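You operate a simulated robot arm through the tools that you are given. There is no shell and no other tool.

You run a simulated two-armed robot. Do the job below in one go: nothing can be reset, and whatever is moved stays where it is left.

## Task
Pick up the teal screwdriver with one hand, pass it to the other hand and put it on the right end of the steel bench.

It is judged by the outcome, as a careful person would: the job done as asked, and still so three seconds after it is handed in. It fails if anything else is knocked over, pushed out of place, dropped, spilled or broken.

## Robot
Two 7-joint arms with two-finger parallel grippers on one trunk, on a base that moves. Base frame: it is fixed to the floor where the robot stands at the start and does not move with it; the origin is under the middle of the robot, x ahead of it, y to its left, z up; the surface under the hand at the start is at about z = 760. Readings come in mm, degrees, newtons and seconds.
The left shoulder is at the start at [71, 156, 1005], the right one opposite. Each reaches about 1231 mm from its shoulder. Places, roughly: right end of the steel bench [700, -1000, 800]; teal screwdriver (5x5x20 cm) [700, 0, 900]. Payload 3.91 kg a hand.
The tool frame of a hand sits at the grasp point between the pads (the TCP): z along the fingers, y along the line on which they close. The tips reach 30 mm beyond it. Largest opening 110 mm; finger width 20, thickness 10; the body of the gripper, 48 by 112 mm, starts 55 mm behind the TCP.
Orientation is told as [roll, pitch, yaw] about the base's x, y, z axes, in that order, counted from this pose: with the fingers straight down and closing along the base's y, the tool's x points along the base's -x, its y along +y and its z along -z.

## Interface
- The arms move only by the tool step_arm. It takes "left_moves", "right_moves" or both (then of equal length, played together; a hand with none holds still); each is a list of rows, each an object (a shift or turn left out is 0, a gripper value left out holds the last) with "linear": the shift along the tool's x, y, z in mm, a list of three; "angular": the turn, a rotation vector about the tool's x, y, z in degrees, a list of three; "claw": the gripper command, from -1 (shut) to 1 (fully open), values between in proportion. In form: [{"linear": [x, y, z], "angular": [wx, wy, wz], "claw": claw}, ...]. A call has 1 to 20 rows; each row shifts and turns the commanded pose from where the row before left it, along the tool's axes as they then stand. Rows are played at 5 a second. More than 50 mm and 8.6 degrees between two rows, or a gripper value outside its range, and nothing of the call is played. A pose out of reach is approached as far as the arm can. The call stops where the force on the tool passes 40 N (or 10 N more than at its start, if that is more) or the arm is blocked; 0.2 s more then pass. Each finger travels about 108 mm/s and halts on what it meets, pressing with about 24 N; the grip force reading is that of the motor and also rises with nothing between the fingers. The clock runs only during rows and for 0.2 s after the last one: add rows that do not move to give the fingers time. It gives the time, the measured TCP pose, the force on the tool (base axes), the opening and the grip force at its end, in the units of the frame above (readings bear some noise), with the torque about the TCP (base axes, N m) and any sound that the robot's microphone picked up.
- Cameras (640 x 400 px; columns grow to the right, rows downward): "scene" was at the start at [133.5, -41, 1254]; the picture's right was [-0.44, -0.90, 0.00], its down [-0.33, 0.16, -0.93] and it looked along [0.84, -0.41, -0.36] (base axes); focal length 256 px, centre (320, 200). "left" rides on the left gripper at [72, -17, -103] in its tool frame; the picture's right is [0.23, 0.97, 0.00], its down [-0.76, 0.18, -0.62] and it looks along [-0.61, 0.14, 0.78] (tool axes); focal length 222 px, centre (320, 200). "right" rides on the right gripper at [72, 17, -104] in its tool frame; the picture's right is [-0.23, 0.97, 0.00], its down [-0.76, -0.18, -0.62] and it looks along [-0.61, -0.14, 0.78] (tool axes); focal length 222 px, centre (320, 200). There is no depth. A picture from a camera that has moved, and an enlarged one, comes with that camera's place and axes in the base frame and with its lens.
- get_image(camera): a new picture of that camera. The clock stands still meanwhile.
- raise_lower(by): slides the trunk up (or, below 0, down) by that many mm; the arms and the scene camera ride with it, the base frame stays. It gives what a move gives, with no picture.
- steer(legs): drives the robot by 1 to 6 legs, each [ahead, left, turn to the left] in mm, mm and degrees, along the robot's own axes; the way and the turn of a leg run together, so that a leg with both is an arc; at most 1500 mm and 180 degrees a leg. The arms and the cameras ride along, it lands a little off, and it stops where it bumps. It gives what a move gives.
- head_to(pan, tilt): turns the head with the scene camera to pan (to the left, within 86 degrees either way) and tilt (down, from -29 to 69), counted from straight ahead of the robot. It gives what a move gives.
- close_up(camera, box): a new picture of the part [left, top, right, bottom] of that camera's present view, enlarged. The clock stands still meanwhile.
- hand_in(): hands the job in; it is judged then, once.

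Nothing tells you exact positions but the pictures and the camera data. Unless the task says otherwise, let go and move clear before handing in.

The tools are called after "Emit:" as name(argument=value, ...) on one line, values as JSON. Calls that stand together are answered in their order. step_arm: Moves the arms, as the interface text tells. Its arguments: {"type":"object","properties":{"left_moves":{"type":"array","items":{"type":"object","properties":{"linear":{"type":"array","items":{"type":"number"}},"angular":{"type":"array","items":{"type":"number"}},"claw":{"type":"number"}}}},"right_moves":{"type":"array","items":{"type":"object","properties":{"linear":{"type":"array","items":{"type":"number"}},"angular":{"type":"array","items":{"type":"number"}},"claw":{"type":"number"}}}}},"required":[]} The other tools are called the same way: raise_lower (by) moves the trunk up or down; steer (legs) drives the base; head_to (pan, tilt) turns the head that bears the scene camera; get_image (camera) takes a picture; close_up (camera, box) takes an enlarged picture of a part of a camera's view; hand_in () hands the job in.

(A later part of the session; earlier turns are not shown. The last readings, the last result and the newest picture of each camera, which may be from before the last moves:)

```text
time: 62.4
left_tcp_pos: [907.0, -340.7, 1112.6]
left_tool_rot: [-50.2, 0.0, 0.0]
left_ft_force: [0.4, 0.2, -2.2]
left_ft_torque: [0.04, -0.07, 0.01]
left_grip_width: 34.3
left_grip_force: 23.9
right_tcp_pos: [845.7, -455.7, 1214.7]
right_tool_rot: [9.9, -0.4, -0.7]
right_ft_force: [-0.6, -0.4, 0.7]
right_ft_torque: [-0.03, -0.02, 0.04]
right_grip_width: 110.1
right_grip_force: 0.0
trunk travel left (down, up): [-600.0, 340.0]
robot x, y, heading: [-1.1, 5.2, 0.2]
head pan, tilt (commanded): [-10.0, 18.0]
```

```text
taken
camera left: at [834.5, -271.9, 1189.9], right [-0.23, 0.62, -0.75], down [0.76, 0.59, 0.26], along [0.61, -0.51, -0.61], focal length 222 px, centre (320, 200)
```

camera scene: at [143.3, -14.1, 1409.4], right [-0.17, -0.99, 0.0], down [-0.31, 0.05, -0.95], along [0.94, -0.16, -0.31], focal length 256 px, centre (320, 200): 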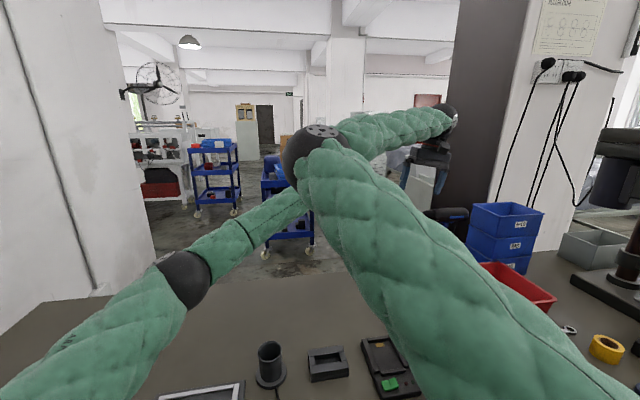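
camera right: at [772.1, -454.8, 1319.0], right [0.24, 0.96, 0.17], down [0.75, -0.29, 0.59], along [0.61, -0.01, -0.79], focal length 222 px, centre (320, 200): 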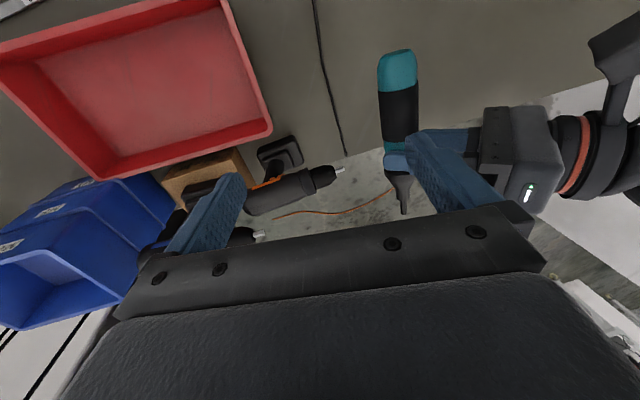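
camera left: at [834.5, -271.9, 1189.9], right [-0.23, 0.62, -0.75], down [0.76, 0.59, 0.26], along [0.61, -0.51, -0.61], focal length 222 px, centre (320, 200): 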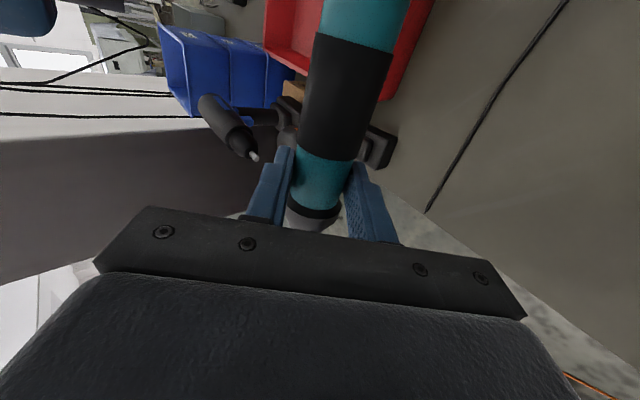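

Both arms have generous clearance now, and the right camera sees the handle well. I will roll the left hand 8° more to move its camera away from the right gripper, and narrow the right opening to about 75 mm.

Emit:
step_arm(left_moves=[{"angular": [4, 0, 0], "claw": -1}, {"angular": [4, 0, 0]}, {"linear": [0, 0, 0]}, {"linear": [0, 0, 0]}, {"linear": [0, 0, 0]}], right_moves=[{"claw": 0.6}, {"claw": 0.36}, {"claw": 0.36}, {"claw": 0.36}, {"claw": 0.36}])

Emit:
get_image(camera="left")

Emit:
get_image(camera="right")

```text
time: 63.6
left_tcp_pos: [906.6, -340.3, 1112.7]
left_tool_rot: [-58.2, 0.0, 0.0]
left_ft_force: [0.5, 0.2, -3.6]
left_ft_torque: [0.09, -0.05, 0.0]
left_grip_width: 34.5
left_grip_force: 24.3
right_tcp_pos: [845.3, -457.2, 1215.4]
right_tool_rot: [9.9, -0.4, -0.7]
right_ft_force: [-0.1, -0.5, -0.5]
right_ft_torque: [0.04, -0.01, 0.02]
right_grip_width: 74.8
right_grip_force: 0.2
trunk travel left (down, up): [-600.0, 340.0]
robot x, y, heading: [0.5, -0.7, -0.0]
head pan, tilt (commanded): [-10.0, 18.0]
```

```text
taken
camera left: at [834.4, -261.6, 1179.4], right [-0.23, 0.51, -0.83], down [0.76, 0.62, 0.18], along [0.61, -0.59, -0.53], focal length 222 px, centre (320, 200)
```

left: 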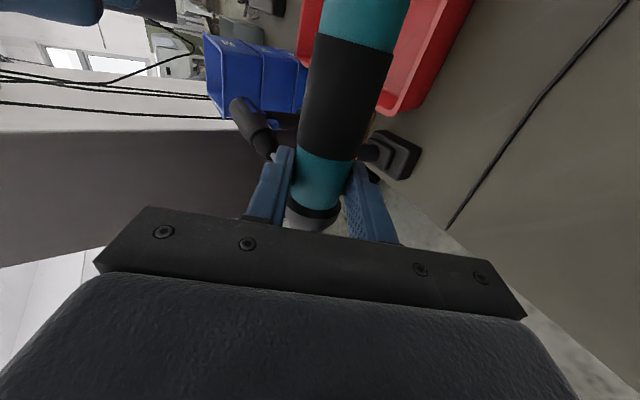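

```text
taken
camera right: at [771.8, -455.7, 1318.8], right [0.24, 0.96, 0.17], down [0.75, -0.29, 0.59], along [0.61, -0.01, -0.79], focal length 222 px, centre (320, 200)
```

right: 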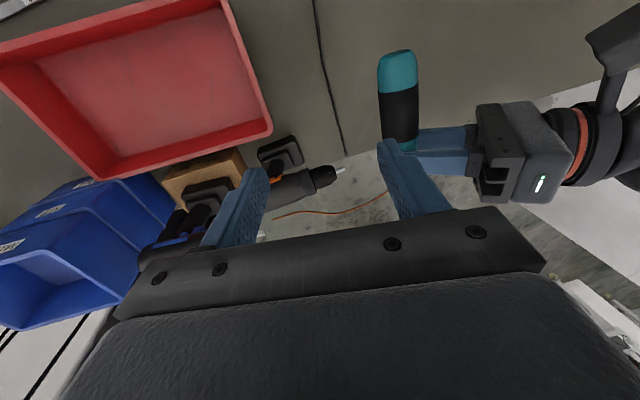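

The grip is still exactly in place. Now I slide the left hand about 80 mm to the right so the handle comes under the right gripper.

Emit:
step_arm(left_moves=[{"linear": [0, -8.4, 13.5], "claw": -1}, {"linear": [0, -8.4, 13.5]}, {"linear": [0, -8.4, 13.5]}, {"linear": [0, -8.4, 13.5]}, {"linear": [0, -8.3, 13.6]}, {"linear": [0, 0, 0]}, {"linear": [0, 0, 0]}])

Emit:
get_image(camera="right")

Emit:
get_image(camera="left")

Emit:
get_image(camera="scene")

```text
time: 65.2
left_tcp_pos: [907.2, -423.0, 1112.5]
left_tool_rot: [-58.2, 0.0, 0.0]
left_ft_force: [-0.4, 0.4, -4.0]
left_ft_torque: [0.05, -0.06, 0.01]
left_grip_width: 34.3
left_grip_force: 24.5
right_tcp_pos: [845.4, -456.4, 1213.5]
right_tool_rot: [9.9, -0.4, -0.6]
right_ft_force: [-0.4, -0.4, -0.6]
right_ft_torque: [-0.01, -0.03, -0.01]
right_grip_width: 74.8
right_grip_force: 0.1
trunk travel left (down, up): [-600.0, 340.0]
robot x, y, heading: [-1.0, 0.3, 0.2]
head pan, tilt (commanded): [-10.0, 18.0]
```

```text
taken
camera right: at [771.7, -456.2, 1318.7], right [0.24, 0.96, 0.17], down [0.75, -0.29, 0.59], along [0.61, -0.01, -0.79], focal length 222 px, centre (320, 200)
```

right: 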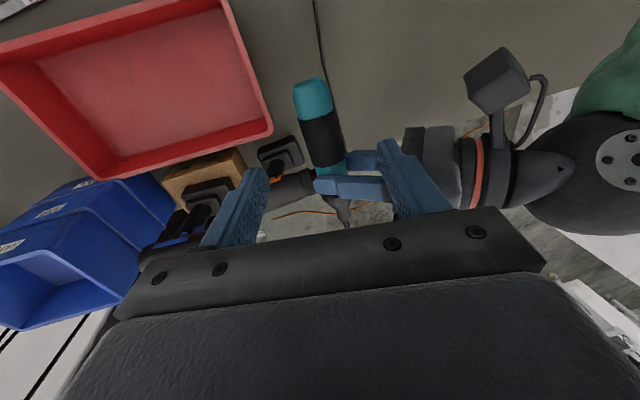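

```text
taken
camera left: at [835.1, -343.3, 1179.7], right [-0.23, 0.51, -0.83], down [0.76, 0.62, 0.18], along [0.61, -0.59, -0.53], focal length 222 px, centre (320, 200)
```

left: 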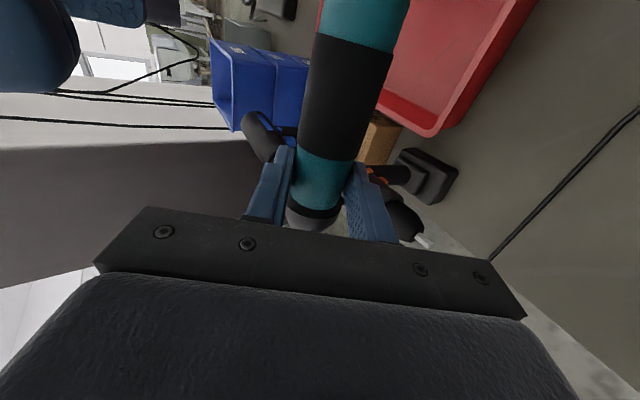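

```text
taken
camera scene: at [143.1, -15.3, 1409.4], right [-0.17, -0.99, 0.0], down [-0.31, 0.05, -0.95], along [0.94, -0.16, -0.31], focal length 256 px, centre (320, 200)
```

scene: 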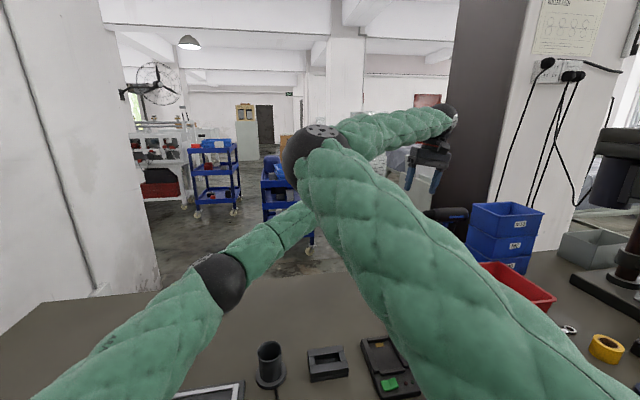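

The handle is lined up under the right gripper to within a couple of millimetres. I will lower the right hand along its fingers in steps.

Emit:
step_arm(right_moves=[{"linear": [0, 0, 20], "claw": 0.36}, {"linear": [0, 0, 20]}, {"linear": [0, 0, 20]}, {"linear": [0, 0, 0]}])

Emit:
get_image(camera="right")

Emit:
get_image(camera="left")

```text
time: 66.2
left_tcp_pos: [906.9, -421.6, 1113.3]
left_tool_rot: [-58.1, 0.0, 0.0]
left_ft_force: [0.3, -0.2, -3.5]
left_ft_torque: [0.07, -0.06, 0.04]
left_grip_width: 34.2
left_grip_force: 24.1
right_tcp_pos: [846.2, -443.3, 1156.3]
right_tool_rot: [9.9, -0.4, -0.7]
right_ft_force: [-0.3, -0.6, 0.3]
right_ft_torque: [-0.01, 0.0, 0.0]
right_grip_width: 74.9
right_grip_force: 0.0
trunk travel left (down, up): [-600.0, 340.0]
robot x, y, heading: [-0.3, 4.1, -0.1]
head pan, tilt (commanded): [-10.0, 18.0]
```

```text
taken
camera right: at [772.4, -444.3, 1260.7], right [0.24, 0.96, 0.17], down [0.75, -0.29, 0.59], along [0.61, -0.01, -0.79], focal length 222 px, centre (320, 200)
```

right: 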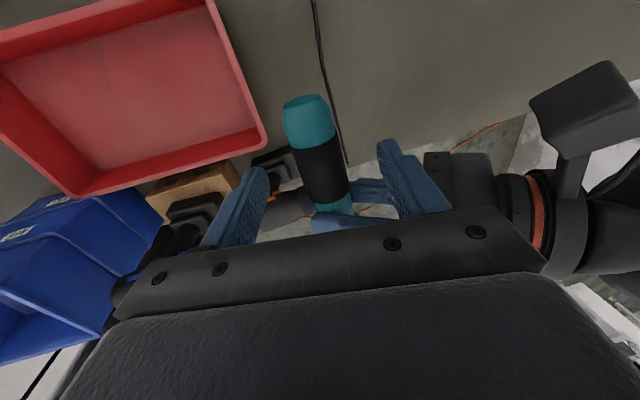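

```text
taken
camera left: at [834.8, -343.0, 1180.0], right [-0.23, 0.51, -0.83], down [0.76, 0.62, 0.18], along [0.61, -0.59, -0.53], focal length 222 px, centre (320, 200)
```

left: 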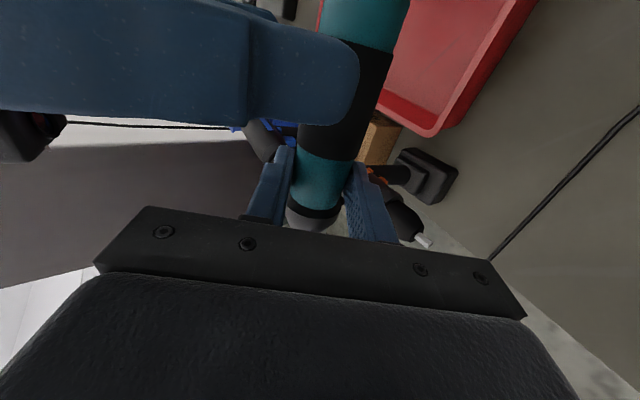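

The handle sits centred between the right fingers. I will lower the rest of the way, about 46 mm, in small steps.

Emit:
step_arm(right_moves=[{"linear": [0, 0, 16], "claw": 0.36}, {"linear": [0, 0, 16]}, {"linear": [0, 0, 14]}, {"linear": [0, 0, 0]}])

Emit:
get_image(camera="right")

Emit:
get_image(camera="left")

```text
time: 67.2
left_tcp_pos: [906.5, -420.4, 1113.4]
left_tool_rot: [-58.2, 0.0, -0.1]
left_ft_force: [0.7, -0.3, -3.1]
left_ft_torque: [0.06, -0.07, -0.01]
left_grip_width: 34.2
left_grip_force: 24.0
right_tcp_pos: [846.5, -435.3, 1109.4]
right_tool_rot: [9.9, -0.4, -0.7]
right_ft_force: [0.1, -0.2, -0.3]
right_ft_torque: [0.01, -0.02, 0.01]
right_grip_width: 74.9
right_grip_force: 0.0
trunk travel left (down, up): [-600.0, 340.0]
robot x, y, heading: [-1.3, 1.8, 0.2]
head pan, tilt (commanded): [-10.0, 18.0]
```

```text
taken
camera right: at [772.0, -435.8, 1214.2], right [0.24, 0.96, 0.17], down [0.75, -0.29, 0.59], along [0.61, -0.01, -0.79], focal length 222 px, centre (320, 200)
```

right: 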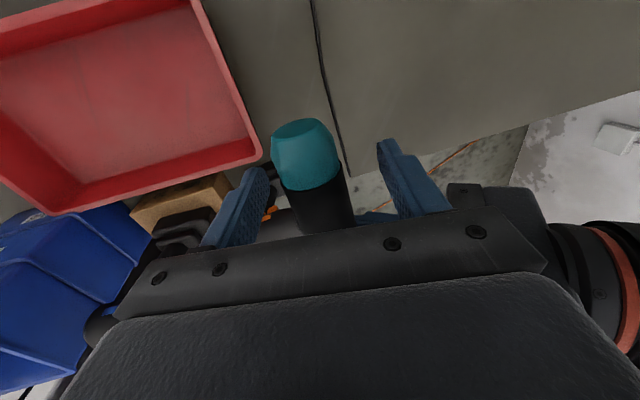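

```text
taken
camera left: at [834.9, -342.8, 1180.0], right [-0.23, 0.51, -0.83], down [0.76, 0.62, 0.18], along [0.61, -0.59, -0.53], focal length 222 px, centre (320, 200)
```

left: 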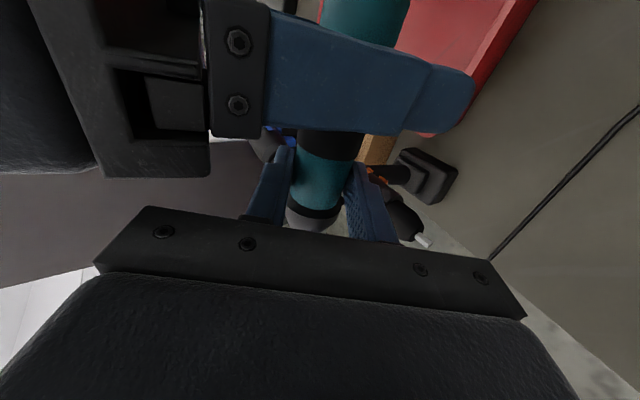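

The handle is between the right fingers but about 4 mm off centre. I will shift the right hand 4 mm to centre it, then close gently.

Emit:
step_arm(right_moves=[{"linear": [0, -4, 0], "claw": 0.36}, {"linear": [0, 0, 0]}])

Emit:
get_image(camera="right")

```text
time: 67.8
left_tcp_pos: [906.9, -421.9, 1112.9]
left_tool_rot: [-58.2, 0.0, -0.1]
left_ft_force: [-0.7, 1.1, -2.8]
left_ft_torque: [0.07, -0.07, 0.04]
left_grip_width: 34.1
left_grip_force: 24.0
right_tcp_pos: [845.5, -439.5, 1110.1]
right_tool_rot: [10.0, -0.3, -0.7]
right_ft_force: [-0.4, -0.3, -0.6]
right_ft_torque: [0.01, -0.01, 0.0]
right_grip_width: 74.5
right_grip_force: 0.1
trunk travel left (down, up): [-600.0, 340.0]
robot x, y, heading: [-3.2, 3.5, 0.3]
head pan, tilt (commanded): [-10.0, 18.0]
```

```text
taken
camera right: at [772.1, -440.0, 1214.2], right [0.24, 0.96, 0.17], down [0.75, -0.29, 0.59], along [0.61, -0.01, -0.79], focal length 222 px, centre (320, 200)
```

right: 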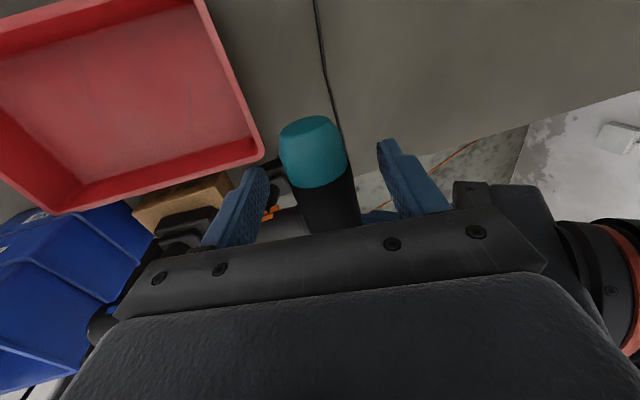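

Centred. Closing the right gripper while the left keeps holding.

Emit:
step_arm(right_moves=[{"claw": 0.1}, {"claw": -0.15}, {"claw": -0.3}, {"claw": -0.5}, {"claw": -1}, {"claw": -1}, {"claw": -1}])

Emit:
get_image(camera="right")

Emit:
get_image(camera="left")

```text
time: 69.4
left_tcp_pos: [907.4, -421.7, 1111.4]
left_tool_rot: [-58.2, 0.0, 0.0]
left_ft_force: [7.0, -12.7, -4.6]
left_ft_torque: [-0.06, -0.11, 0.24]
left_grip_width: 34.3
left_grip_force: 23.9
right_tcp_pos: [846.3, -439.4, 1109.3]
right_tool_rot: [9.9, -0.3, -0.8]
right_ft_force: [-6.7, 13.8, 0.9]
right_ft_torque: [0.06, -0.04, 0.69]
right_grip_width: 34.9
right_grip_force: 23.8
trunk travel left (down, up): [-600.0, 340.0]
robot x, y, heading: [2.1, -0.8, 0.0]
head pan, tilt (commanded): [-10.0, 18.0]
```

```text
taken
camera right: at [772.5, -440.0, 1213.8], right [0.24, 0.96, 0.17], down [0.75, -0.29, 0.59], along [0.61, -0.01, -0.79], focal length 222 px, centre (320, 200)
```

right: 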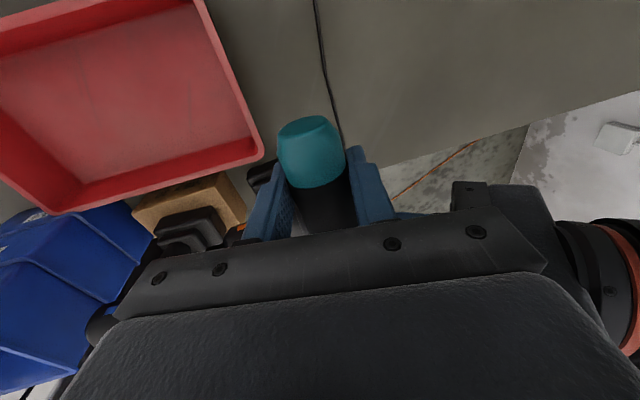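

```text
taken
camera left: at [835.0, -343.1, 1179.7], right [-0.23, 0.51, -0.83], down [0.76, 0.62, 0.18], along [0.61, -0.59, -0.53], focal length 222 px, centre (320, 200)
```

left: 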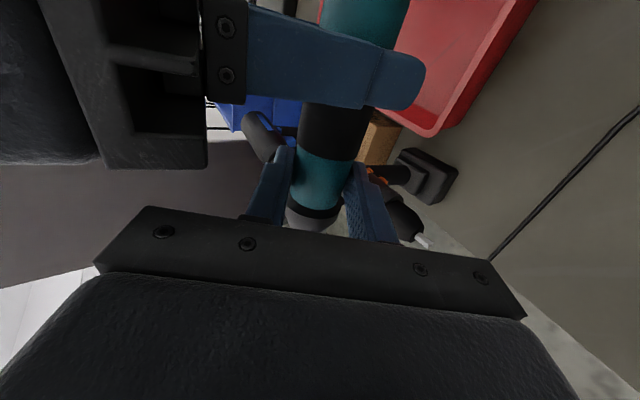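

Both hands hold the screwdriver. Now the left hand lets go gradually.

Emit:
step_arm(left_moves=[{"claw": -0.6}, {"claw": -0.4}, {"claw": -0.2}, {"claw": 0.1}, {"claw": 0.5}, {"claw": 0.5}, {"claw": 0.5}])

Emit:
get_image(camera="right")

Emit:
get_image(camera="left")

```text
time: 71.0
left_tcp_pos: [906.4, -421.3, 1112.2]
left_tool_rot: [-58.2, 0.0, 0.1]
left_ft_force: [-0.1, 0.1, -0.6]
left_ft_torque: [0.0, -0.03, -0.02]
left_grip_width: 82.7
left_grip_force: 0.0
right_tcp_pos: [847.5, -440.5, 1109.5]
right_tool_rot: [9.8, -0.4, -0.6]
right_ft_force: [-0.2, -0.4, 1.3]
right_ft_torque: [0.0, 0.11, 0.0]
right_grip_width: 34.2
right_grip_force: 23.8
trunk travel left (down, up): [-600.0, 340.0]
robot x, y, heading: [-1.5, -1.5, 0.1]
head pan, tilt (commanded): [-10.0, 18.0]
```

```text
taken
camera right: at [772.4, -440.3, 1213.7], right [0.24, 0.96, 0.17], down [0.75, -0.29, 0.59], along [0.61, -0.01, -0.79], focal length 222 px, centre (320, 200)
```

right: 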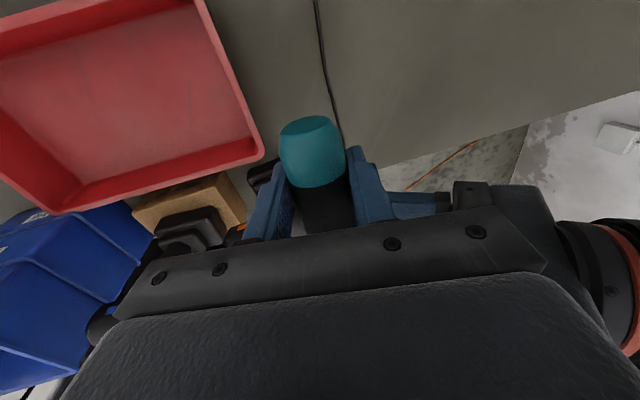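

```text
taken
camera left: at [835.2, -342.8, 1179.8], right [-0.23, 0.51, -0.83], down [0.76, 0.62, 0.18], along [0.61, -0.59, -0.53], focal length 222 px, centre (320, 200)
```

left: 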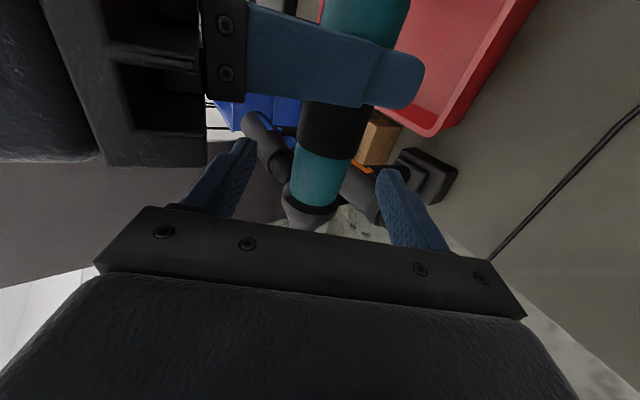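

The left fingers are open and the screwdriver stays in the right hand. I will pull the left hand straight back along its fingers.

Emit:
step_arm(left_moves=[{"linear": [0, 0, -15], "claw": 0.5}, {"linear": [0, 0, -20]}, {"linear": [0, 0, -25]}, {"linear": [0, 0, -30]}, {"linear": [0, 0, -30]}, {"linear": [0, 0, -30]}, {"linear": [0, 0, 0]}])

Emit:
get_image(camera="left")

Emit:
get_image(camera="right")

Emit:
get_image(camera="scene")

```text
time: 72.6
left_tcp_pos: [907.7, -294.3, 1190.6]
left_tool_rot: [-58.2, 0.0, -0.1]
left_ft_force: [1.2, -0.1, -0.4]
left_ft_torque: [-0.01, 0.02, -0.01]
left_grip_width: 82.7
left_grip_force: 0.1
right_tcp_pos: [846.1, -440.8, 1109.9]
right_tool_rot: [10.0, -0.3, -0.7]
right_ft_force: [0.2, 0.2, -0.4]
right_ft_torque: [-0.01, 0.15, 0.01]
right_grip_width: 34.2
right_grip_force: 23.9
trunk travel left (down, up): [-600.0, 340.0]
robot x, y, heading: [4.0, -1.6, 0.2]
head pan, tilt (commanded): [-10.0, 18.0]
```

```text
taken
camera left: at [836.0, -215.2, 1258.5], right [-0.23, 0.51, -0.83], down [0.76, 0.62, 0.18], along [0.61, -0.59, -0.53], focal length 222 px, centre (320, 200)
```

left: 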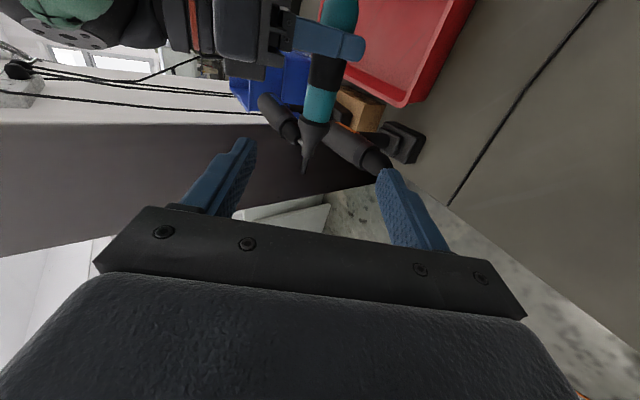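

```text
taken
camera right: at [772.5, -441.0, 1213.4], right [0.24, 0.96, 0.17], down [0.75, -0.29, 0.59], along [0.61, -0.01, -0.79], focal length 222 px, centre (320, 200)
```

right: 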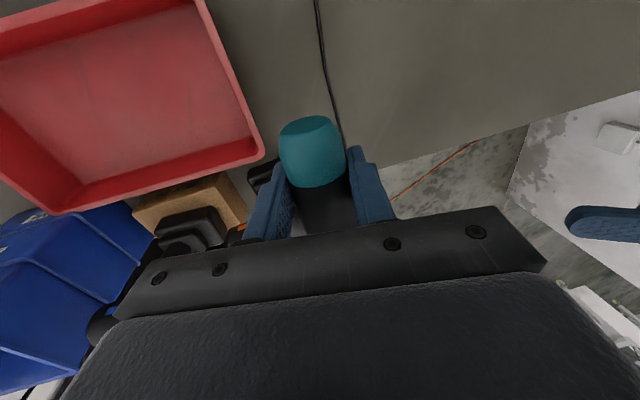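

```text
taken
camera scene: at [143.3, -15.5, 1409.4], right [-0.17, -0.99, 0.0], down [-0.31, 0.05, -0.95], along [0.94, -0.16, -0.31], focal length 256 px, centre (320, 200)
```

scene: 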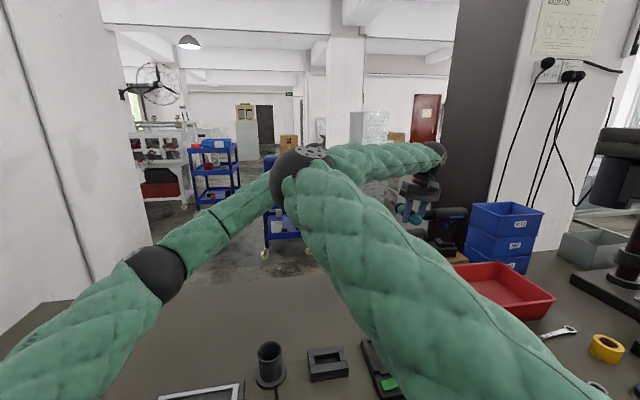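

The pass is done: the right hand alone holds the screwdriver level. I will move the left hand away to the left, out of the way.

Emit:
step_arm(left_moves=[{"linear": [15, 20.6, -28.4], "claw": 0.5}, {"linear": [18, 20.6, -28.4]}, {"linear": [18, 20.6, -28.4]}, {"linear": [18, 20.6, -28.4]}, {"linear": [18, 20.6, -28.4]}, {"linear": [18, 20.6, -28.4]}, {"linear": [18, 20.6, -28.4]}, {"linear": [18, 20.6, -28.4]}, {"linear": [0, 0, 0]}])

Emit:
step_arm(right_moves=[{"linear": [0, 0, -15], "claw": -1}, {"linear": [0, 0, -20]}, {"linear": [0, -20, -10], "angular": [2, 0, 0]}, {"linear": [10, -25, 0], "angular": [4, 0, 0]}, {"linear": [10, -25, 0], "angular": [4, 0, 0]}, {"linear": [10, -25, 0]}, {"linear": [10, -25, 0]}, {"linear": [0, 0, 0]}])

Emit:
get_image(camera="scene")

Emit:
get_image(camera="right")

```text
time: 74.6
left_tcp_pos: [765.4, -13.4, 1170.3]
left_tool_rot: [-58.2, -0.1, -0.1]
left_ft_force: [0.5, 0.0, 0.2]
left_ft_torque: [0.02, -0.01, 0.02]
left_grip_width: 82.7
left_grip_force: 0.1
right_tcp_pos: [846.2, -441.6, 1108.1]
right_tool_rot: [10.0, -0.5, -0.7]
right_ft_force: [0.7, 0.1, 0.5]
right_ft_torque: [0.02, 0.13, 0.0]
right_grip_width: 34.3
right_grip_force: 23.4
trunk travel left (down, up): [-600.0, 340.0]
robot x, y, heading: [1.8, -2.7, 0.4]
head pan, tilt (commanded): [-10.0, 18.0]
```

```text
time: 76.4
left_tcp_pos: [765.8, -10.4, 1172.4]
left_tool_rot: [-58.1, 0.0, 0.0]
left_ft_force: [-0.9, 0.4, -0.4]
left_ft_torque: [0.0, 0.01, 0.02]
left_grip_width: 82.4
left_grip_force: 0.0
right_tcp_pos: [803.8, -568.0, 1146.2]
right_tool_rot: [-0.1, -0.4, -0.7]
right_ft_force: [0.4, -0.6, -3.3]
right_ft_torque: [-0.02, 0.16, 0.01]
right_grip_width: 34.2
right_grip_force: 24.1
trunk travel left (down, up): [-600.0, 340.0]
robot x, y, heading: [-2.0, 2.0, 0.5]
head pan, tilt (commanded): [-10.0, 18.0]
```

```text
taken
camera scene: at [143.0, -13.8, 1409.4], right [-0.17, -0.99, 0.0], down [-0.31, 0.05, -0.95], along [0.94, -0.16, -0.31], focal length 256 px, centre (320, 200)
```

scene: 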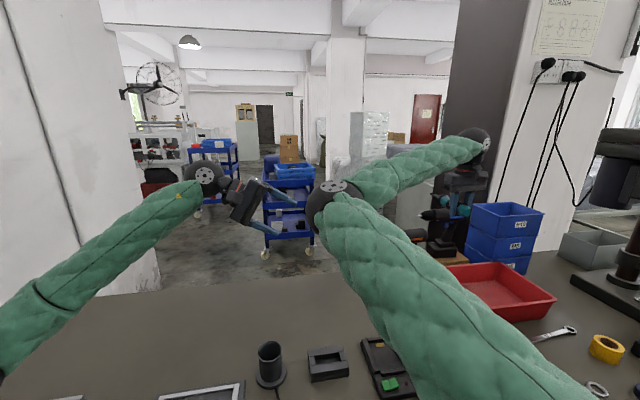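

```text
taken
camera right: at [730.5, -549.9, 1249.7], right [0.24, 0.97, 0.0], down [0.76, -0.19, 0.63], along [0.61, -0.15, -0.78], focal length 222 px, centre (320, 200)
```

right: 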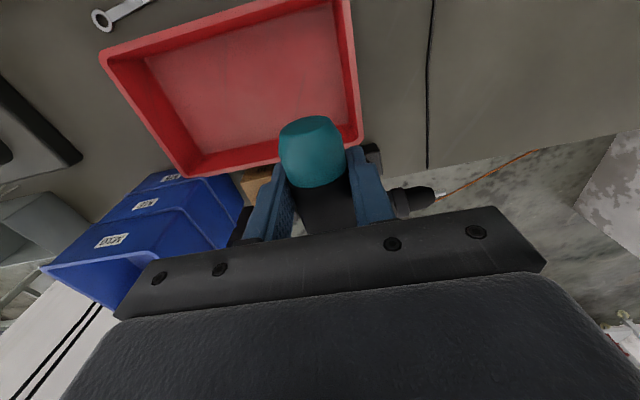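

The right hand now carries the screwdriver at roll 0. I will look at the floor and the right end of the bench before driving sideways.

Emit:
head_to(pan=-80, tilt=50)

Emit:
get_image(camera="scene")

Emit:
head_to(pan=-45, tilt=28)

Emit:
get_image(camera="scene")

```text
time: 77.8
left_tcp_pos: [766.0, -12.4, 1171.1]
left_tool_rot: [-58.2, 0.0, 0.0]
left_ft_force: [-0.6, 0.2, 0.0]
left_ft_torque: [0.02, 0.01, -0.01]
left_grip_width: 82.3
left_grip_force: 0.2
right_tcp_pos: [804.4, -568.7, 1146.0]
right_tool_rot: [-0.1, -0.5, -0.7]
right_ft_force: [1.0, 0.3, -2.5]
right_ft_torque: [0.01, 0.13, -0.05]
right_grip_width: 34.2
right_grip_force: 24.1
trunk travel left (down, up): [-600.0, 340.0]
robot x, y, heading: [1.5, 1.3, 0.2]
head pan, tilt (commanded): [-80.0, 50.0]
```

```text
taken
camera scene: at [64.7, -74.5, 1360.7], right [-0.98, -0.18, 0.0], down [-0.14, 0.75, -0.64], along [0.11, -0.63, -0.77], focal length 256 px, centre (320, 200)
```

scene: 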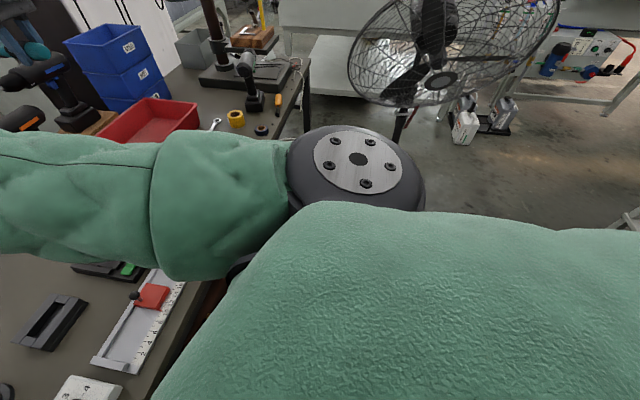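

```text
time: 78.8
left_tcp_pos: [765.5, -12.5, 1170.5]
left_tool_rot: [-58.2, 0.0, 0.0]
left_ft_force: [0.5, -0.1, -0.9]
left_ft_torque: [0.01, -0.02, 0.0]
left_grip_width: 82.4
left_grip_force: 0.0
right_tcp_pos: [803.7, -568.3, 1146.0]
right_tool_rot: [-0.1, -0.4, -0.7]
right_ft_force: [0.7, -0.4, -2.6]
right_ft_torque: [-0.02, 0.12, -0.01]
right_grip_width: 34.3
right_grip_force: 24.5
trunk travel left (down, up): [-600.0, 340.0]
robot x, y, heading: [2.1, -1.0, 0.2]
head pan, tilt (commanded): [-45.0, 28.0]
```

```text
taken
camera scene: at [115.7, -63.1, 1393.3], right [-0.71, -0.71, 0.0], down [-0.33, 0.33, -0.88], along [0.62, -0.62, -0.47], focal length 256 px, centre (320, 200)
```

scene: 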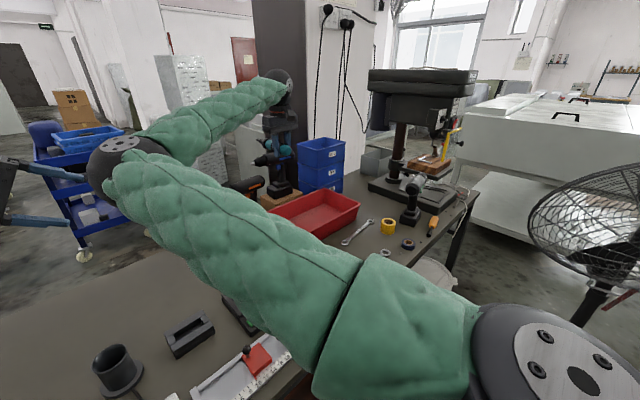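

The floor to my right is free up to a bucket near y = -1050, and the target patch between the red tray and the drill press looks clear. I will drive a short way to the right first to see how it behaves.

Emit:
steer(legs=[[0, -120, 0]])

Emit:
get_image(camera="right")

Emit:
get_image(camera="scene")

```text
time: 80.0
left_tcp_pos: [765.1, -132.4, 1170.4]
left_tool_rot: [-58.2, 0.0, -0.2]
left_ft_force: [-0.1, 0.3, 0.2]
left_ft_torque: [0.02, 0.02, -0.01]
left_grip_width: 82.5
left_grip_force: 0.0
right_tcp_pos: [802.0, -690.3, 1145.6]
right_tool_rot: [0.0, -0.4, -0.8]
right_ft_force: [-0.1, 1.1, -3.2]
right_ft_torque: [0.04, 0.14, 0.05]
right_grip_width: 34.2
right_grip_force: 24.0
trunk travel left (down, up): [-600.0, 340.0]
robot x, y, heading: [-0.3, -120.3, -0.1]
head pan, tilt (commanded): [-45.0, 28.0]
```

```text
taken
camera right: at [729.6, -671.6, 1248.7], right [0.24, 0.97, 0.0], down [0.75, -0.19, 0.63], along [0.61, -0.15, -0.78], focal length 222 px, centre (320, 200)
```

right: 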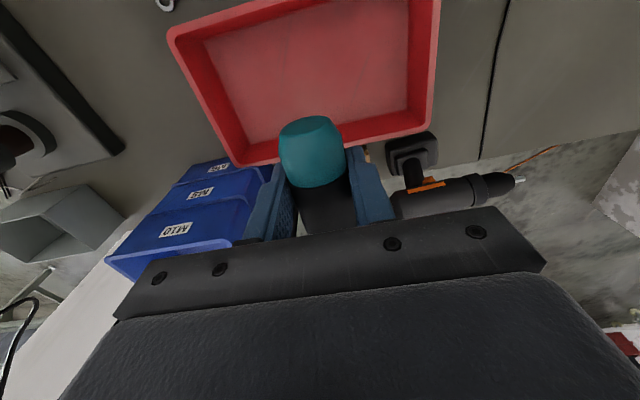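

```text
taken
camera scene: at [115.9, -182.7, 1393.2], right [-0.71, -0.71, 0.0], down [-0.33, 0.33, -0.88], along [0.62, -0.62, -0.47], focal length 256 px, centre (320, 200)
```

scene: 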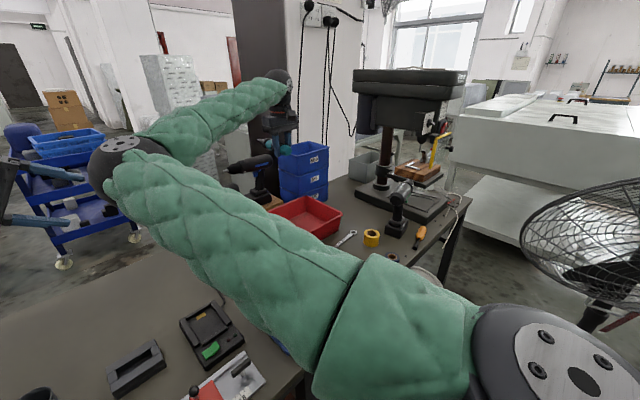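

Driving is smooth and the screwdriver is steady. Before going further I want the drill press position exactly, so I take close-ups from here.

Emit:
close_up(camera="scene", box=[320, 50, 500, 270])

Emit:
head_to(pan=-60, tilt=20)

Emit:
get_image(camera="scene")

```text
1.82 times, centred on (410, 160) of scene
camera zoom: at [115.9, -182.7, 1393.2], right [-0.71, -0.71, 0.0], down [-0.33, 0.33, -0.88], along [0.62, -0.62, -0.47], focal length 465 px, centre (156, 273)
```

zoom: 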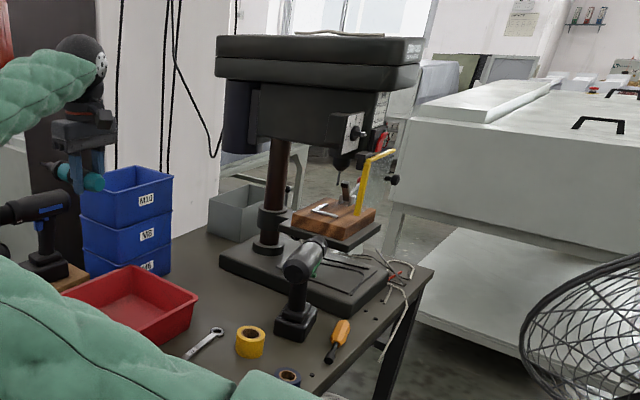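

```text
time: 80.8
left_tcp_pos: [765.7, -130.7, 1171.2]
left_tool_rot: [-58.3, 0.0, -0.2]
left_ft_force: [0.2, 0.1, -0.2]
left_ft_torque: [0.03, 0.01, 0.01]
left_grip_width: 82.1
left_grip_force: 0.0
right_tcp_pos: [802.5, -689.1, 1145.3]
right_tool_rot: [-0.1, -0.4, -0.8]
right_ft_force: [-0.5, -0.1, -3.4]
right_ft_torque: [-0.03, 0.15, 0.01]
right_grip_width: 34.2
right_grip_force: 24.0
trunk travel left (down, up): [-600.0, 340.0]
robot x, y, heading: [-2.3, -119.1, -0.1]
head pan, tilt (commanded): [-60.0, 20.0]
```

```text
taken
camera scene: at [98.0, -197.1, 1406.2], right [-0.87, -0.5, 0.0], down [-0.17, 0.3, -0.94], along [0.47, -0.81, -0.34], focal length 256 px, centre (320, 200)
```

scene: 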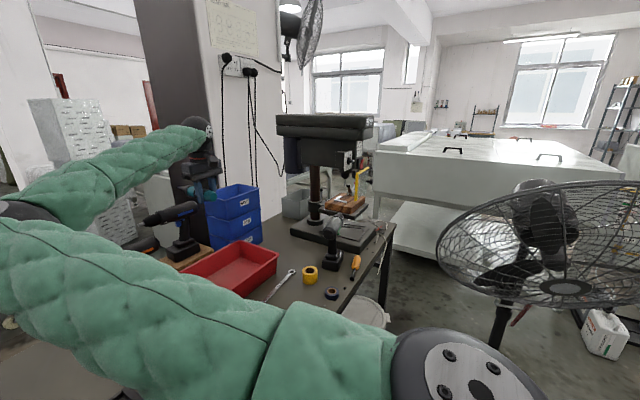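

The free patch is bounded by the tray (y ≈ -920), the yellow tape and small wrench (x < 650), the front drill near [540, -1070] and the press base (y ≈ -1183), so its centre is near [745, -1045]. The press head overhangs only beyond y ≈ -1100 at z > 1100. I will lower the right hand to about z = 960 over the tray, then drive on.

Emit:
step_arm(right_moves=[{"linear": [12, 0, 28], "claw": -1}, {"linear": [13, 0, 33]}, {"linear": [13, 0, 33]}, {"linear": [13, 0, 33]}, {"linear": [12, 0, 33]}, {"linear": [0, 0, 25]}, {"linear": [0, 0, 0]}])

Emit:
head_to(pan=-35, tilt=28)

Emit:
get_image(camera="scene")

Emit:
get_image(camera="right")

```text
time: 82.4
left_tcp_pos: [765.0, -131.9, 1171.3]
left_tool_rot: [-58.3, 0.1, -0.2]
left_ft_force: [0.7, -0.1, 0.7]
left_ft_torque: [0.02, 0.04, 0.01]
left_grip_width: 82.4
left_grip_force: 0.1
right_tcp_pos: [740.8, -688.2, 960.8]
right_tool_rot: [-0.2, -0.4, -0.7]
right_ft_force: [0.1, 0.0, -2.2]
right_ft_torque: [-0.02, 0.15, -0.02]
right_grip_width: 34.1
right_grip_force: 24.1
trunk travel left (down, up): [-600.0, 340.0]
robot x, y, heading: [-1.3, -115.5, 0.1]
head pan, tilt (commanded): [-60.0, 20.0]
```

```text
time: 83.3
left_tcp_pos: [765.3, -133.2, 1170.6]
left_tool_rot: [-58.1, -0.1, -0.2]
left_ft_force: [-0.1, -0.1, 0.4]
left_ft_torque: [-0.02, 0.0, 0.02]
left_grip_width: 82.6
left_grip_force: 0.1
right_tcp_pos: [740.7, -689.1, 961.0]
right_tool_rot: [-0.1, -0.3, -0.8]
right_ft_force: [-0.4, -0.2, -2.4]
right_ft_torque: [-0.01, 0.13, -0.01]
right_grip_width: 34.0
right_grip_force: 24.6
trunk travel left (down, up): [-600.0, 340.0]
robot x, y, heading: [2.8, -117.7, 0.1]
head pan, tilt (commanded): [-35.0, 28.0]
```

```text
taken
camera scene: at [125.9, -169.3, 1393.3], right [-0.57, -0.82, 0.0], down [-0.39, 0.27, -0.88], along [0.72, -0.51, -0.47], focal length 256 px, centre (320, 200)
```

scene: 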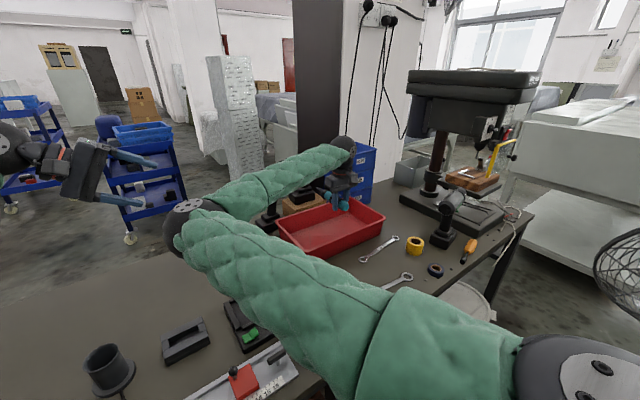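

```text
taken
camera right: at [667.5, -670.4, 1063.7], right [0.24, 0.97, 0.0], down [0.75, -0.19, 0.63], along [0.61, -0.15, -0.78], focal length 222 px, centre (320, 200)
```

right: 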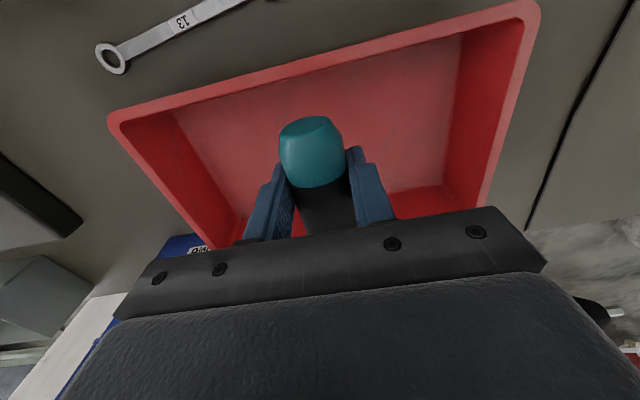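

All clear. I will shift the right hand slightly back to x ≈ 720 and then drive another 220 mm to the right.

Emit:
step_arm(right_moves=[{"linear": [10, 0, 0], "claw": -1}, {"linear": [11, 0, 0]}, {"linear": [0, 0, 0]}])

Emit:
steer(legs=[[0, -110, 0], [0, -110, 0]])

Emit:
get_image(camera="right")

Emit:
get_image(camera="scene")

```text
time: 84.1
left_tcp_pos: [765.9, -132.1, 1170.4]
left_tool_rot: [-58.2, 0.0, -0.2]
left_ft_force: [-0.4, 0.0, 0.1]
left_ft_torque: [0.03, 0.02, 0.01]
left_grip_width: 82.5
left_grip_force: 0.1
right_tcp_pos: [720.0, -688.6, 960.1]
right_tool_rot: [-0.2, -0.5, -0.8]
right_ft_force: [-0.6, -0.3, -3.2]
right_ft_torque: [-0.04, 0.15, 0.01]
right_grip_width: 34.4
right_grip_force: 24.4
trunk travel left (down, up): [-600.0, 340.0]
robot x, y, heading: [1.4, -118.0, 0.1]
head pan, tilt (commanded): [-35.0, 28.0]
```

```text
time: 86.1
left_tcp_pos: [766.7, -352.7, 1170.3]
left_tool_rot: [-58.1, 0.0, -0.2]
left_ft_force: [0.0, -0.5, 0.2]
left_ft_torque: [0.01, -0.01, 0.03]
left_grip_width: 82.3
left_grip_force: 0.1
right_tcp_pos: [719.7, -909.4, 960.0]
right_tool_rot: [0.0, -0.4, -0.9]
right_ft_force: [-0.5, 0.3, -4.0]
right_ft_torque: [0.04, 0.15, 0.0]
right_grip_width: 34.0
right_grip_force: 24.1
trunk travel left (down, up): [-600.0, 340.0]
robot x, y, heading: [2.6, -337.1, -0.2]
head pan, tilt (commanded): [-35.0, 28.0]
```

```text
taken
camera right: at [646.3, -891.6, 1062.2], right [0.24, 0.97, 0.0], down [0.75, -0.19, 0.63], along [0.61, -0.15, -0.78], focal length 222 px, centre (320, 200)
```

right: 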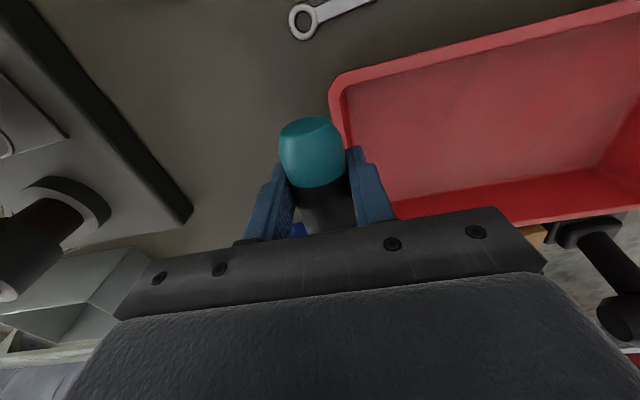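

```text
taken
camera scene: at [126.4, -390.8, 1393.2], right [-0.57, -0.82, 0.0], down [-0.39, 0.27, -0.88], along [0.72, -0.51, -0.47], focal length 256 px, centre (320, 200)
```

scene: 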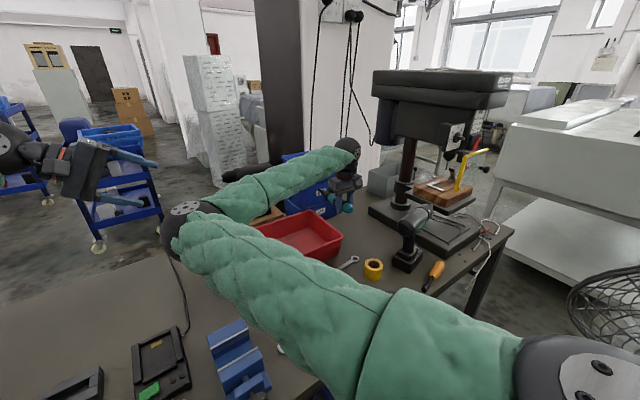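

The right hand is at [720, -909], and the camera shows the empty patch between the tray and the press base. I will move the hand across to y ≈ -1045 at this height.

Emit:
step_arm(right_moves=[{"linear": [0, -24, 0], "claw": -1}, {"linear": [0, -28, 0]}, {"linear": [0, -28, 0]}, {"linear": [0, -28, 0]}, {"linear": [0, -28, 0]}, {"linear": [0, 0, 0]}, {"linear": [0, 0, 0]}])

Emit:
get_image(camera="right")

Emit:
get_image(camera="scene")

```text
time: 87.7
left_tcp_pos: [765.5, -353.5, 1170.9]
left_tool_rot: [-58.1, 0.0, -0.2]
left_ft_force: [-0.8, 0.3, 0.3]
left_ft_torque: [0.0, 0.05, -0.01]
left_grip_width: 82.4
left_grip_force: 0.1
right_tcp_pos: [716.8, -1044.7, 958.8]
right_tool_rot: [0.0, -0.4, -1.0]
right_ft_force: [0.1, 0.4, -3.7]
right_ft_torque: [0.0, 0.14, -0.01]
right_grip_width: 34.3
right_grip_force: 23.9
trunk travel left (down, up): [-600.0, 340.0]
robot x, y, heading: [2.1, -339.3, -0.1]
head pan, tilt (commanded): [-35.0, 28.0]
```

```text
taken
camera right: at [642.8, -1025.3, 1063.2], right [0.24, 0.97, 0.0], down [0.75, -0.19, 0.63], along [0.61, -0.15, -0.78], focal length 222 px, centre (320, 200)
```

right: 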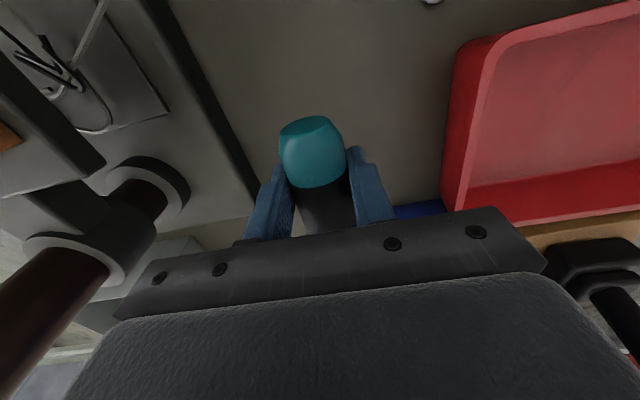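

```text
taken
camera scene: at [126.0, -390.3, 1393.3], right [-0.57, -0.82, 0.0], down [-0.39, 0.27, -0.88], along [0.72, -0.51, -0.47], focal length 256 px, centre (320, 200)
```

scene: 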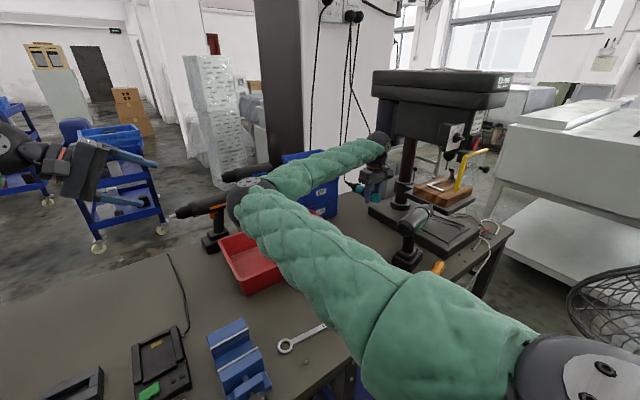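

The hand hovers over the free patch. I will take a close look at the area from the head camera before lowering.

Emit:
close_up(camera="scene", box=[280, 120, 480, 290])

Emit:
close_up(camera="right", box=[100, 0, 480, 250])

```text
2.35 times, centred on (380, 205) of scene
camera zoom: at [126.0, -390.3, 1393.3], right [-0.57, -0.82, 0.0], down [-0.39, 0.27, -0.88], along [0.72, -0.51, -0.47], focal length 602 px, centre (179, 188)
```

zoom: 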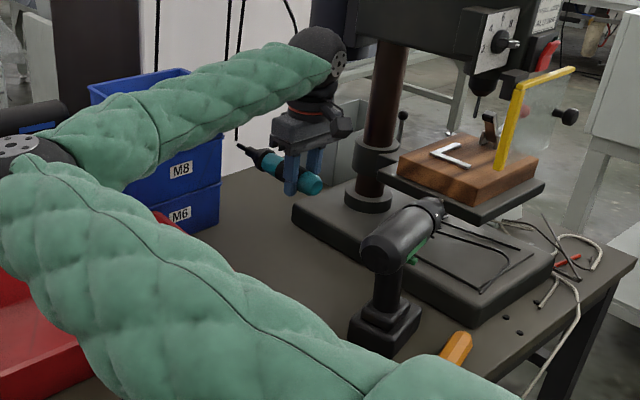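

```text
1.60 times, centred on (290, 125) of right
camera zoom: at [642.8, -1025.3, 1063.2], right [0.24, 0.97, 0.0], down [0.75, -0.19, 0.63], along [0.61, -0.15, -0.78], focal length 355 px, centre (368, 320)
```

zoom: 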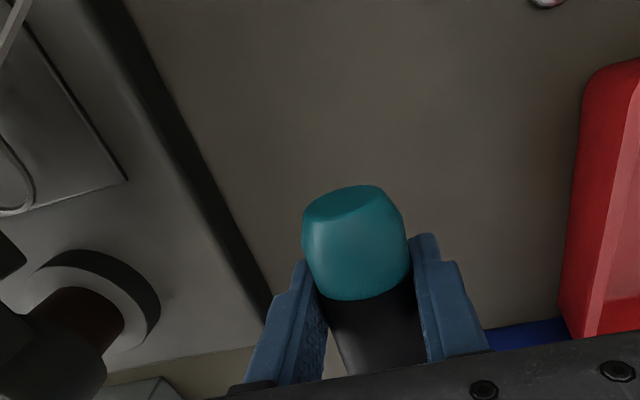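

The patch below is empty, with well over 100 mm free on each side of where the screwdriver will lie. Lowering now to just above the bench.

Emit:
step_arm(right_moves=[{"linear": [0, 0, 20], "claw": -1}, {"linear": [0, 0, 28]}, {"linear": [0, 0, 28]}, {"linear": [0, 0, 28]}, {"linear": [0, 0, 25]}, {"linear": [0, 0, 16]}, {"linear": [0, 0, 0]}])

Emit:
get_image(camera="right")

Emit:
close_up(camera="scene", box=[280, 120, 480, 290])

```text
time: 89.3
left_tcp_pos: [765.8, -352.0, 1171.5]
left_tool_rot: [-58.2, 0.1, -0.2]
left_ft_force: [-0.1, -0.5, -0.3]
left_ft_torque: [0.01, 0.02, 0.01]
left_grip_width: 82.6
left_grip_force: 0.1
right_tcp_pos: [717.0, -1043.8, 815.0]
right_tool_rot: [-0.1, -0.4, -0.8]
right_ft_force: [-0.8, -0.9, -3.1]
right_ft_torque: [0.02, 0.13, -0.01]
right_grip_width: 34.0
right_grip_force: 23.5
trunk travel left (down, up): [-600.0, 340.0]
robot x, y, heading: [2.7, -336.5, 0.0]
head pan, tilt (commanded): [-35.0, 28.0]
```

```text
taken
camera right: at [643.1, -1026.5, 918.4], right [0.24, 0.97, 0.0], down [0.75, -0.19, 0.63], along [0.61, -0.15, -0.78], focal length 222 px, centre (320, 200)
```

right: 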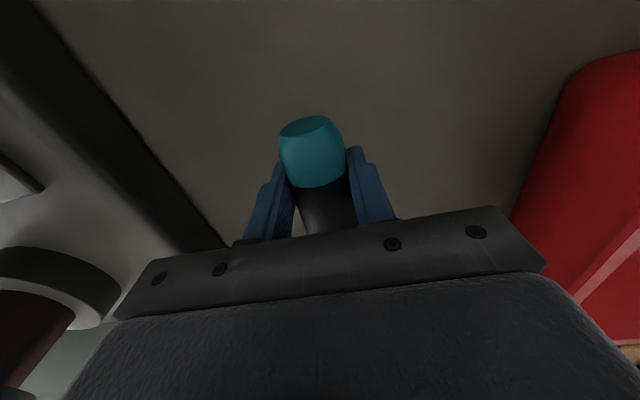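

```text
2.35 times, centred on (380, 205) of scene
camera zoom: at [126.0, -389.5, 1393.3], right [-0.57, -0.82, 0.0], down [-0.39, 0.27, -0.88], along [0.72, -0.51, -0.47], focal length 602 px, centre (179, 188)
```

zoom: 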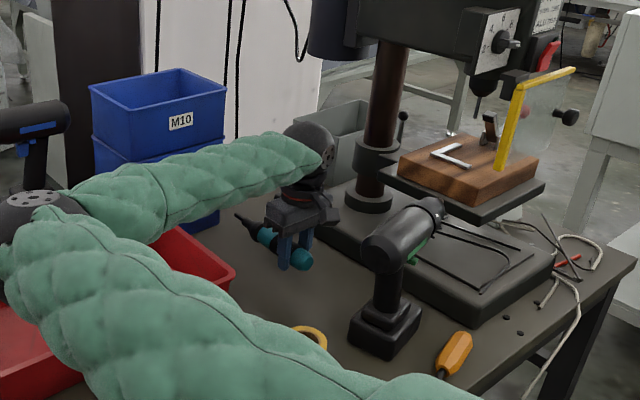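

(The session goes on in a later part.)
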